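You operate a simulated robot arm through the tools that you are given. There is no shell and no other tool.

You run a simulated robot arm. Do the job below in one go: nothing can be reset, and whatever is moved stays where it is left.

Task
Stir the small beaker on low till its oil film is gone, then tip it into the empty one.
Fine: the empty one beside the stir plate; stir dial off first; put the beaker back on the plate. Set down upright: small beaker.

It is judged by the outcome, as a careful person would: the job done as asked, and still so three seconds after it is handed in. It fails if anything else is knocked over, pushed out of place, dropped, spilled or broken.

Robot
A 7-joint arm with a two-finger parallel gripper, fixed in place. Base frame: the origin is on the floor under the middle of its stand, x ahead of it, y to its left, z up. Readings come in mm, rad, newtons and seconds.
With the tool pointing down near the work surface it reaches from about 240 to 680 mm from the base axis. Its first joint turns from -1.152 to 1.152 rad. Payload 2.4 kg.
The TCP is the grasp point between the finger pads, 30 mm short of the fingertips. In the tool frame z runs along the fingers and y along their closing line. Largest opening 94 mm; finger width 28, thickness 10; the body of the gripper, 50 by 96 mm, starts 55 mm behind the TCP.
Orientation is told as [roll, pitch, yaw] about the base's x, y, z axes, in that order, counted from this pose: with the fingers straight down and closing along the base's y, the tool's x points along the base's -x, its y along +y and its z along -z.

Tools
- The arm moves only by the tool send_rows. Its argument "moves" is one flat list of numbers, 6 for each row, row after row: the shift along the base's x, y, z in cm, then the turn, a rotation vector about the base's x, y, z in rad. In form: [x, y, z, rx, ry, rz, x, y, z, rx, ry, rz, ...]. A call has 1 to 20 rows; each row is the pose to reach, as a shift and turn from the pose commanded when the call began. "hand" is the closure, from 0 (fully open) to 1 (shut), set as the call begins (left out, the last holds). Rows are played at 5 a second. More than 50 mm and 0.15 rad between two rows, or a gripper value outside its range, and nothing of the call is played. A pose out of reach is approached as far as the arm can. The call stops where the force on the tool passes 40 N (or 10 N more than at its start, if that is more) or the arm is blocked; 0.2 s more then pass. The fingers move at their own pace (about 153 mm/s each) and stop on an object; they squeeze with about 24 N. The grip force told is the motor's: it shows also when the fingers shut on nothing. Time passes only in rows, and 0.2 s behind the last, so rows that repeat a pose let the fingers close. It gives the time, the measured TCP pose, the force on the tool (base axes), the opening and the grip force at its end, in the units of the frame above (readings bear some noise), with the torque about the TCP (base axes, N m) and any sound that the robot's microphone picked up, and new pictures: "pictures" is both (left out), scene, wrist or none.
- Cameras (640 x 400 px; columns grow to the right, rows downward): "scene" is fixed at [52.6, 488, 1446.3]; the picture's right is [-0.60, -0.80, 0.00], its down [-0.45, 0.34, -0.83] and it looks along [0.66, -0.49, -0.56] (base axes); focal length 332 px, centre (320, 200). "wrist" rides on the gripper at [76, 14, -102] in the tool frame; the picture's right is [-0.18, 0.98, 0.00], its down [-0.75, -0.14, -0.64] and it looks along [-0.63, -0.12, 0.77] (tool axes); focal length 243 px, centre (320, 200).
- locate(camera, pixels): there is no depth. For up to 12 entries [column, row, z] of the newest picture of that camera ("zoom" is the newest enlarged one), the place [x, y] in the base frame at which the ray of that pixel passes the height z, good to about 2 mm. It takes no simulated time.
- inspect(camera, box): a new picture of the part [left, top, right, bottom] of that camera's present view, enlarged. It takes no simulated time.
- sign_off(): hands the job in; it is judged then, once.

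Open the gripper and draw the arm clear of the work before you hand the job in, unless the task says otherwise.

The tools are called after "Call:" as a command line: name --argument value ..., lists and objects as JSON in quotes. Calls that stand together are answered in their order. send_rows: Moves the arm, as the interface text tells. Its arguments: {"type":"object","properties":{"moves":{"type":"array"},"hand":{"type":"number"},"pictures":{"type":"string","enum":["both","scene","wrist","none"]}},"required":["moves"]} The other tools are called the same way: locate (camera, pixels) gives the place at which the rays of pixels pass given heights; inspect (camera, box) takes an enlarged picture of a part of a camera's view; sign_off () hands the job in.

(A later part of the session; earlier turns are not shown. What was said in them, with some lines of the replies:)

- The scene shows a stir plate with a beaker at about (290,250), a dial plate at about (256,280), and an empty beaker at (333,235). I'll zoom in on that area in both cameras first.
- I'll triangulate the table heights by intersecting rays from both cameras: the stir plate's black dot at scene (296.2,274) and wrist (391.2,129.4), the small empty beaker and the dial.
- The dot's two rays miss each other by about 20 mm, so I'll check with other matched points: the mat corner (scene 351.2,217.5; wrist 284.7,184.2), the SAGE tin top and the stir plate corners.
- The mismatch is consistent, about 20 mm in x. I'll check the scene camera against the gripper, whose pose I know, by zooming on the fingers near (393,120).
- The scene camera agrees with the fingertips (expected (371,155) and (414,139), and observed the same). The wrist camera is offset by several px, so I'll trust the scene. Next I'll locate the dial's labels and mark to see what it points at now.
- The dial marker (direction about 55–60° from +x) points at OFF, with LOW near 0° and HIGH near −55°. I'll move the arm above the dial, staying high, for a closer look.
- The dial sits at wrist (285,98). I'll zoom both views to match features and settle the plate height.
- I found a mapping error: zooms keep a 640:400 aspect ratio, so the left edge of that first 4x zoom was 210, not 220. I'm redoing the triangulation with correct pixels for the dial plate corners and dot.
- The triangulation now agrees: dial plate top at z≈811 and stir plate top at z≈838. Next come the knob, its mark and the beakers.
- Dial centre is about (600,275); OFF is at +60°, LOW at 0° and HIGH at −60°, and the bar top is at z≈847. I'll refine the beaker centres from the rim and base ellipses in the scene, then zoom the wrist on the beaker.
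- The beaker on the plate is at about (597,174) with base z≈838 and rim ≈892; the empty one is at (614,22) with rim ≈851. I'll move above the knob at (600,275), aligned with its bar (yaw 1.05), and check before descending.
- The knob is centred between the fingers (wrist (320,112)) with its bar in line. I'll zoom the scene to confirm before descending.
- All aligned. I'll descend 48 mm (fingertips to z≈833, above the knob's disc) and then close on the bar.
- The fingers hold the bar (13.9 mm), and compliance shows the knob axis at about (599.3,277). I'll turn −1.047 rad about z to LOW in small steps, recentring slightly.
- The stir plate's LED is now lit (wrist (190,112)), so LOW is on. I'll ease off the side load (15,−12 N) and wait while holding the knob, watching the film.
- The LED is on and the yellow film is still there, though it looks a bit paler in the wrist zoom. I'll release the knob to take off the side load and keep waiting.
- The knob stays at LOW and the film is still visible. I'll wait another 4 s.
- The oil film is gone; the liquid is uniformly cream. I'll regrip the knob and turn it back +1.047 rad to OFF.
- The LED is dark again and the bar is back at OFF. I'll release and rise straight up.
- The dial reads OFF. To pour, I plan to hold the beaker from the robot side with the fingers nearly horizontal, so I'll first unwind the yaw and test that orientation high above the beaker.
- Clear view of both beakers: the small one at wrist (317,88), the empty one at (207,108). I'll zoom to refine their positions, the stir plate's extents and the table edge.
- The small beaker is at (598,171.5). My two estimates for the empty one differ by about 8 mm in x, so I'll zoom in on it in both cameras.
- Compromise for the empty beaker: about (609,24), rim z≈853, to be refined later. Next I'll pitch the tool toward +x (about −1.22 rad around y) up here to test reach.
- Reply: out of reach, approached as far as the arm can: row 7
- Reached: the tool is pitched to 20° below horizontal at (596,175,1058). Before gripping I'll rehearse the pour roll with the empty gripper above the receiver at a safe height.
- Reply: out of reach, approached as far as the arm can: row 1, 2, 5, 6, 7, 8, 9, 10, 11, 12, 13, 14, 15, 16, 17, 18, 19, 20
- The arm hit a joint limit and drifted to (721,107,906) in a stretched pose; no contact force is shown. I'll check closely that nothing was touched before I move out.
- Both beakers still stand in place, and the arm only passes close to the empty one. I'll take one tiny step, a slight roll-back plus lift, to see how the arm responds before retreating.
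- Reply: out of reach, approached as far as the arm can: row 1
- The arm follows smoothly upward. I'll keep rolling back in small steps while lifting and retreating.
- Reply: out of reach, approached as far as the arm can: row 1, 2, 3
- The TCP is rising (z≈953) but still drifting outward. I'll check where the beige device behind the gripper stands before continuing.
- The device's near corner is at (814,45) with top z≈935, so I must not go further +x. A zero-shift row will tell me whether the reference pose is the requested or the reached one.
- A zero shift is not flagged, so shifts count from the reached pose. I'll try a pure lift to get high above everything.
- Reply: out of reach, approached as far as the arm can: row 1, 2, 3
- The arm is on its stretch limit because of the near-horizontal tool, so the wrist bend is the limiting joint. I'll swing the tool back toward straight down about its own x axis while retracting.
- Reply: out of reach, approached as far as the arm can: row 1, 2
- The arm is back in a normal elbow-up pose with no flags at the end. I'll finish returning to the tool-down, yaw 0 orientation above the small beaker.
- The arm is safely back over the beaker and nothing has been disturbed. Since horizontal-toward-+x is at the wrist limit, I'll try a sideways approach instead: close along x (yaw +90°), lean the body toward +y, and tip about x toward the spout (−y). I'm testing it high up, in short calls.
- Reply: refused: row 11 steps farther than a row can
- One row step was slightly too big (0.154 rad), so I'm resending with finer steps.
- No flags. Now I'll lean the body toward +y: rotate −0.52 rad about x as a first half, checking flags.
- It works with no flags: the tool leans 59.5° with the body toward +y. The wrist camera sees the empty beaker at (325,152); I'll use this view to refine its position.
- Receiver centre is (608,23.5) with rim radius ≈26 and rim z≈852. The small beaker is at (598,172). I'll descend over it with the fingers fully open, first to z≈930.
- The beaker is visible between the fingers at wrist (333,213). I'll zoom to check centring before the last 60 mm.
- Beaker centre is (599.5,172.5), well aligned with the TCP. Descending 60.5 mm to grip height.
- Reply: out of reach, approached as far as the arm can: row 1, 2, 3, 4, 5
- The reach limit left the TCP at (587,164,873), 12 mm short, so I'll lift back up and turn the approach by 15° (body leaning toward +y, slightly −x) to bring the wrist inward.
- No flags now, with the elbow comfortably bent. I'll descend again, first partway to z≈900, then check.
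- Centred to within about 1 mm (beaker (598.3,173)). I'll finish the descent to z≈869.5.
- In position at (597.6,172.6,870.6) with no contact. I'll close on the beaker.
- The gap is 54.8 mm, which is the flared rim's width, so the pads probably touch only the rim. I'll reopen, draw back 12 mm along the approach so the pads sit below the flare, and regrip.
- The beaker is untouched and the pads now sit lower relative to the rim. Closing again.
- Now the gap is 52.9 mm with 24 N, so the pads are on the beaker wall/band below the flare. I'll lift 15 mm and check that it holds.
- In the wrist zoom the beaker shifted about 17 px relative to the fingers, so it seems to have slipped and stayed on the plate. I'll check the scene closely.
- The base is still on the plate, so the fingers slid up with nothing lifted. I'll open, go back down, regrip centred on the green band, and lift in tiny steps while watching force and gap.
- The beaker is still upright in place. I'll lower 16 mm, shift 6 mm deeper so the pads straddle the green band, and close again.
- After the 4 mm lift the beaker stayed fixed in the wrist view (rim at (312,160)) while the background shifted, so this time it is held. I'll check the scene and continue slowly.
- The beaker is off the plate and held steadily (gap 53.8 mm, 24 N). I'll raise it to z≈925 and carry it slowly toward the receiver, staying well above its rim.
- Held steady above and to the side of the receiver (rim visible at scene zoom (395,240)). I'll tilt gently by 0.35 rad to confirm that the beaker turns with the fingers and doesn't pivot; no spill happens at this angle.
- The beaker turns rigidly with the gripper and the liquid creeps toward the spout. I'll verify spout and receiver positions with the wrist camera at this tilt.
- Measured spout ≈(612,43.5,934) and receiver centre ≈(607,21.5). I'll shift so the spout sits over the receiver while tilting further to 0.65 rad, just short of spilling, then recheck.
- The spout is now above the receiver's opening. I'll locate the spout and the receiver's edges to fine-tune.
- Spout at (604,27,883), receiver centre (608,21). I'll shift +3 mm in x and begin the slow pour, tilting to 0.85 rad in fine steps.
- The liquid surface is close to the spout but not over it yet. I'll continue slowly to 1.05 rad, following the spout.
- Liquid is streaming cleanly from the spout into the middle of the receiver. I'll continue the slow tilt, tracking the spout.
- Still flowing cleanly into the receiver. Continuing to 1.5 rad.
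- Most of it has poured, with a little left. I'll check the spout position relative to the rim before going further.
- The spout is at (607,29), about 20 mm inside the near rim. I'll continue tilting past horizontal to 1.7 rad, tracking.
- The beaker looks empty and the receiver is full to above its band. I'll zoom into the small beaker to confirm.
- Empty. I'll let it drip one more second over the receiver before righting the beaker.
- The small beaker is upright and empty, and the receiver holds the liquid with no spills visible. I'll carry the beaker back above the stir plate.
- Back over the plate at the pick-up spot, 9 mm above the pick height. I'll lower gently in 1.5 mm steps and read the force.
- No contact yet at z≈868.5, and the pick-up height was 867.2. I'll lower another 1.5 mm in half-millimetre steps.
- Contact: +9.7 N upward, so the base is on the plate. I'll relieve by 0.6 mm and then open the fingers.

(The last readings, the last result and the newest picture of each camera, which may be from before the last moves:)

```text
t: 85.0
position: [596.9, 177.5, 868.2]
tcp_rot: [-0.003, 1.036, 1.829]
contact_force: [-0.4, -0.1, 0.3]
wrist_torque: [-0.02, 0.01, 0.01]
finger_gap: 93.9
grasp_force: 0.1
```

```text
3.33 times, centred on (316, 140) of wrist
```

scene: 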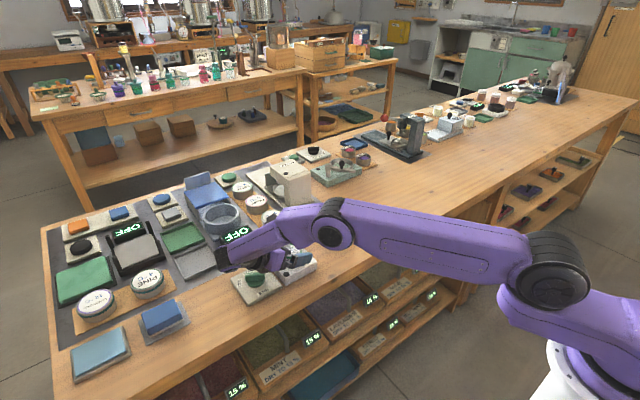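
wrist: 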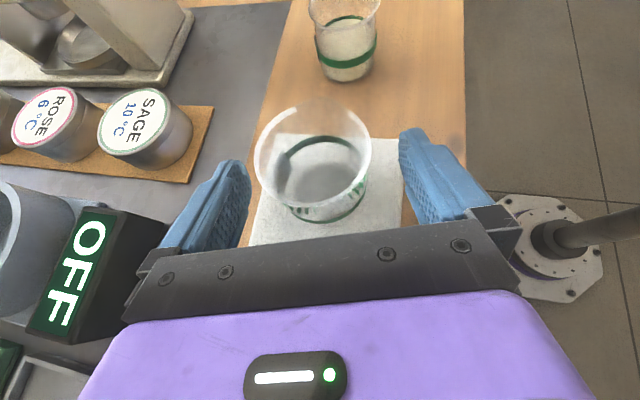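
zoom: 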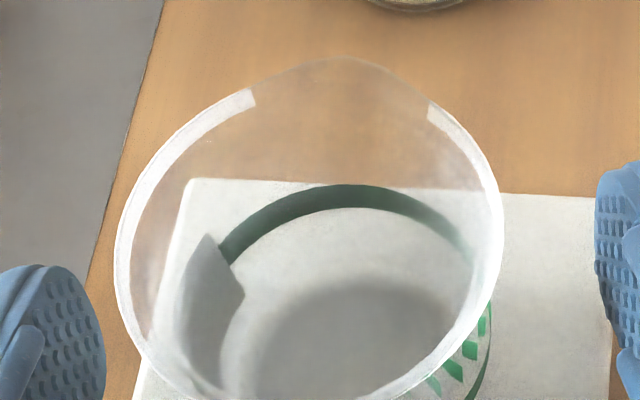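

The beaker stands upright on the plate and the fingers are fully clear on both sides. I'll rise straight up out of the way.

Call:
send_rows --moves '[0, 0, 1.5, 0, 0, 0, 0, 0, 3.5, 0, 0, 0, 0, 0, 6, 0, 0, 0, 0, 0, 9, 0, 0, 0, 0, 0, 12, 0, 0, 0, 0, 0, 15, 0, 0, 0, 0, 0, 18, 0, 0, 0, 0, 0, 18, 0, 0, 0]' --hand 0

Call:
inspect --camera "scene" --box '[220, 215, 380, 315]'

```text
t: 86.8
position: [597.7, 177.8, 1047.9]
tcp_rot: [-0.002, 1.034, 1.829]
contact_force: [0.2, 0.3, 0.0]
wrist_torque: [0.01, -0.02, 0.01]
finger_gap: 93.9
grasp_force: 0.0
```

scene: 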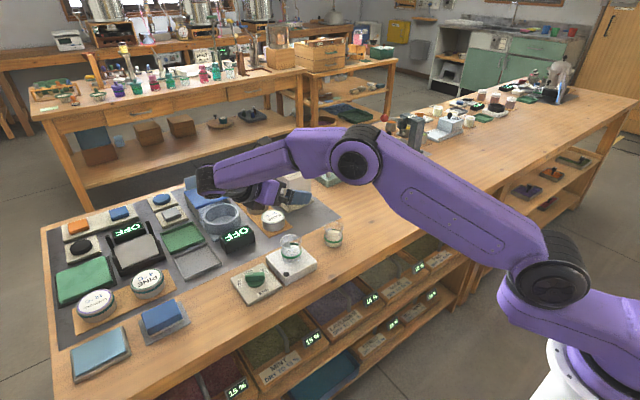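
wrist: 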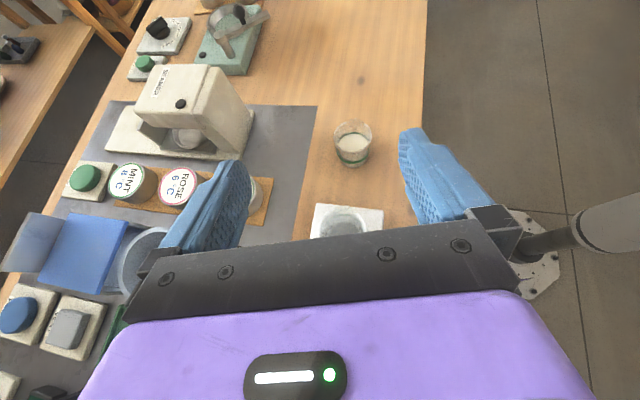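

```text
4.00 times, centred on (300, 265) of scene
```

zoom: 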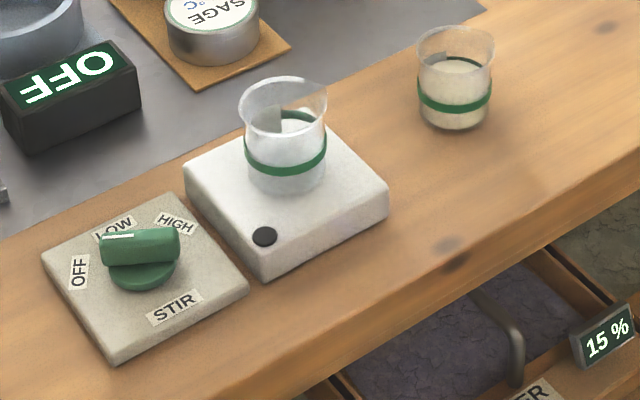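

Everything looks right: small beaker upright on the plate, the receiver holding the liquid, dial at OFF with the LED dark, and no drips on the bench. I'll bring the arm back toward its start pose, clear of the work.

Call:
send_rows --moves '[-1, 0, 1, 0.125, 0.0335, 0, -2, 0, 2, 0.25, 0.067, 0, -3, 0, 3, 0.375, 0.1, 0, -4, 0, 4, 0.5, 0.134, 0, -5, 0, 5, 0.625, 0.1675, 0, -6, 0, 6, 0.75, 0.201, 0, -7, 0, 7, 0.875, 0.2345, 0, -8, 0, 8, 1.0, 0.268, 0, -8, 0, 8, 1.0, 0.268, 0]' --hand 0 --pictures "scene"

```text
t: 88.8
position: [517.1, 179.2, 1128.3]
tcp_rot: [-0.001, -0.001, 1.833]
contact_force: [0.2, 0.4, -0.1]
wrist_torque: [-0.03, -0.03, -0.02]
finger_gap: 93.9
grasp_force: 0.0
```

scene: 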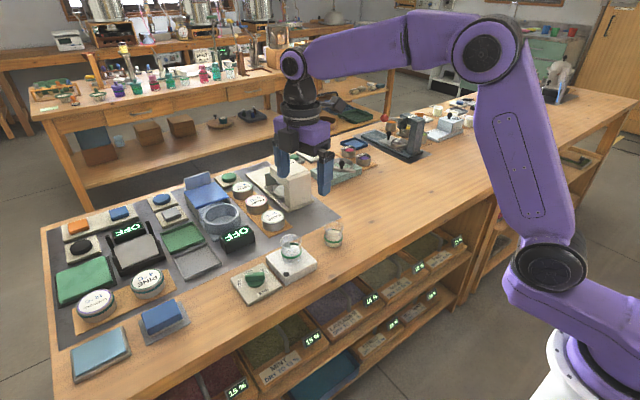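

The tool points down again with no flags. I'll unwind the yaw and return to near the start position, then do a last check.

Call:
send_rows --moves '[-1, -0.7, 0.8, 0, 0, -0.13, -2, -1.4, 1.6, 0, 0, -0.26, -3, -2.1, 2.4, 0, 0, -0.39, -4, -2.8, 3.2, 0, 0, -0.52, -5, -3.5, 4, 0, 0, -0.65, -6, -4.2, 4.8, 0, 0, -0.78, -7, -4.9, 5.6, 0, 0, -0.91, -8, -5.6, 6.4, 0, 0, -1.04, -9, -6.3, 7.2, 0, 0, -1.17, -10, -7, 8, 0, 0, -1.3, -11, -7.7, 8.8, 0, 0, -1.43, -12, -8.4, 9.6, 0, 0, -1.56, -12.9, -9, 10.2, 0, 0, -1.69, -12.9, -9.7, 10.7, 0, 0, -1.83, -12.9, -9.7, 10.7, 0, 0, -1.83]' --hand 0

Call:
inspect --camera "scene" --box '[220, 215, 380, 315]'

Call:
inspect --camera "wrist" --box '[240, 70, 480, 220]'

Call:
inspect --camera "scene" --box '[40, 165, 360, 365]'

```text
t: 92.0
position: [387.2, 81.8, 1234.8]
tcp_rot: [-0.001, -0.003, 0.0]
contact_force: [0.2, 0.9, 0.2]
wrist_torque: [-0.01, 0.02, -0.03]
finger_gap: 93.9
grasp_force: 0.0
```

scene: 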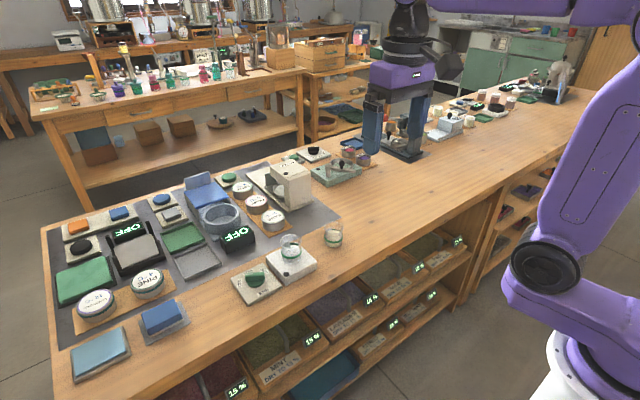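
wrist: 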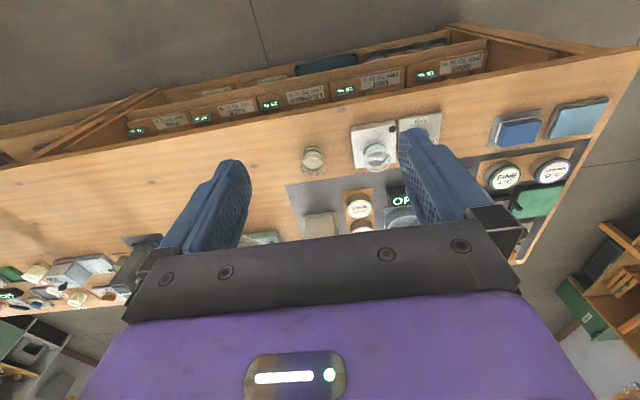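

```text
4.00 times, centred on (300, 265) of scene
```

zoom: 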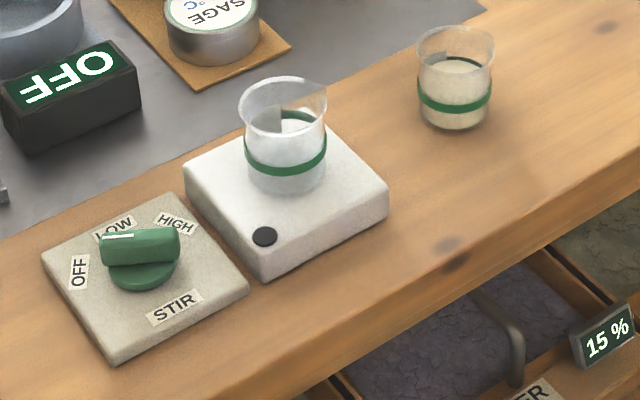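

```text
2.67 times, centred on (360, 145) of wrist
```

zoom: 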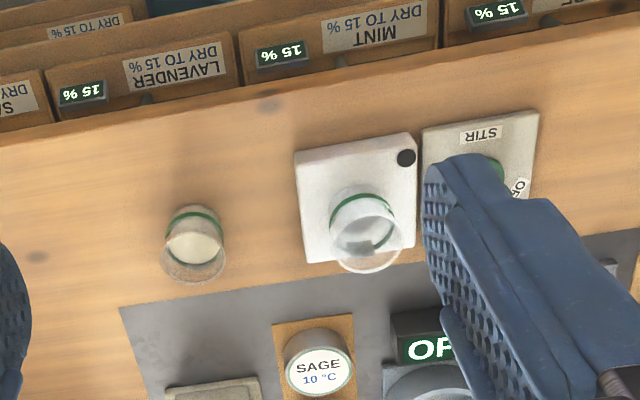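

```text
2.00 times, centred on (200, 265) of scene
```

zoom: 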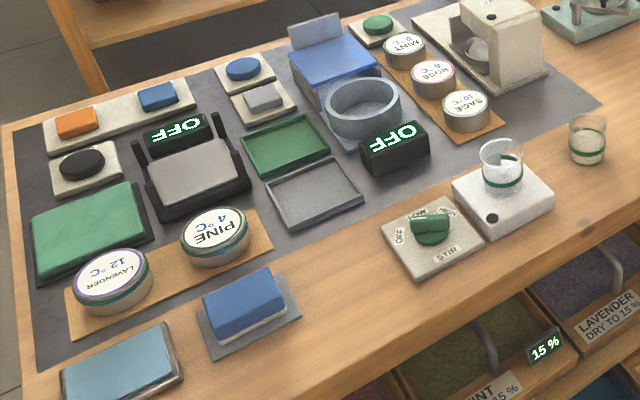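

The final views show:
- the small beaker upright and empty on the stir plate
- the liquid in the other beaker
- the dial at OFF with the LED dark
- everything else where it was
- the gripper open and the arm back at its start pose

Handing in.

Call:
sign_off

```text
The job is handed in.
```

The job is done and handed in. The oil film is stirred out, and the liquid is now in the beaker beside the stir plate.

- **Stirring:** I ran the dial on LOW for about 8–10 seconds until the film was gone, then turned it back to OFF. The plate's light is dark.
- **Pouring:** I tipped the small beaker slowly over its spout into the other one until it was empty. I saw no drips or spills on the bench.
- **Set-down:** The small beaker stands upright on the stir plate, where it was before. The gripper is open and the arm is back at its start position.

- **Stray swing:** While I was rehearsing the pour with an empty gripper, the arm hit a joint limit and swung out over the bench. It passed close to the receiving beaker and the seamer before I brought it back. The force reading stayed near zero and nothing tipped over.
- **Possible shift:** The receiving beaker looks about 2 mm from where it first stood. I can't tell whether it moved or the pictures are just that imprecise.
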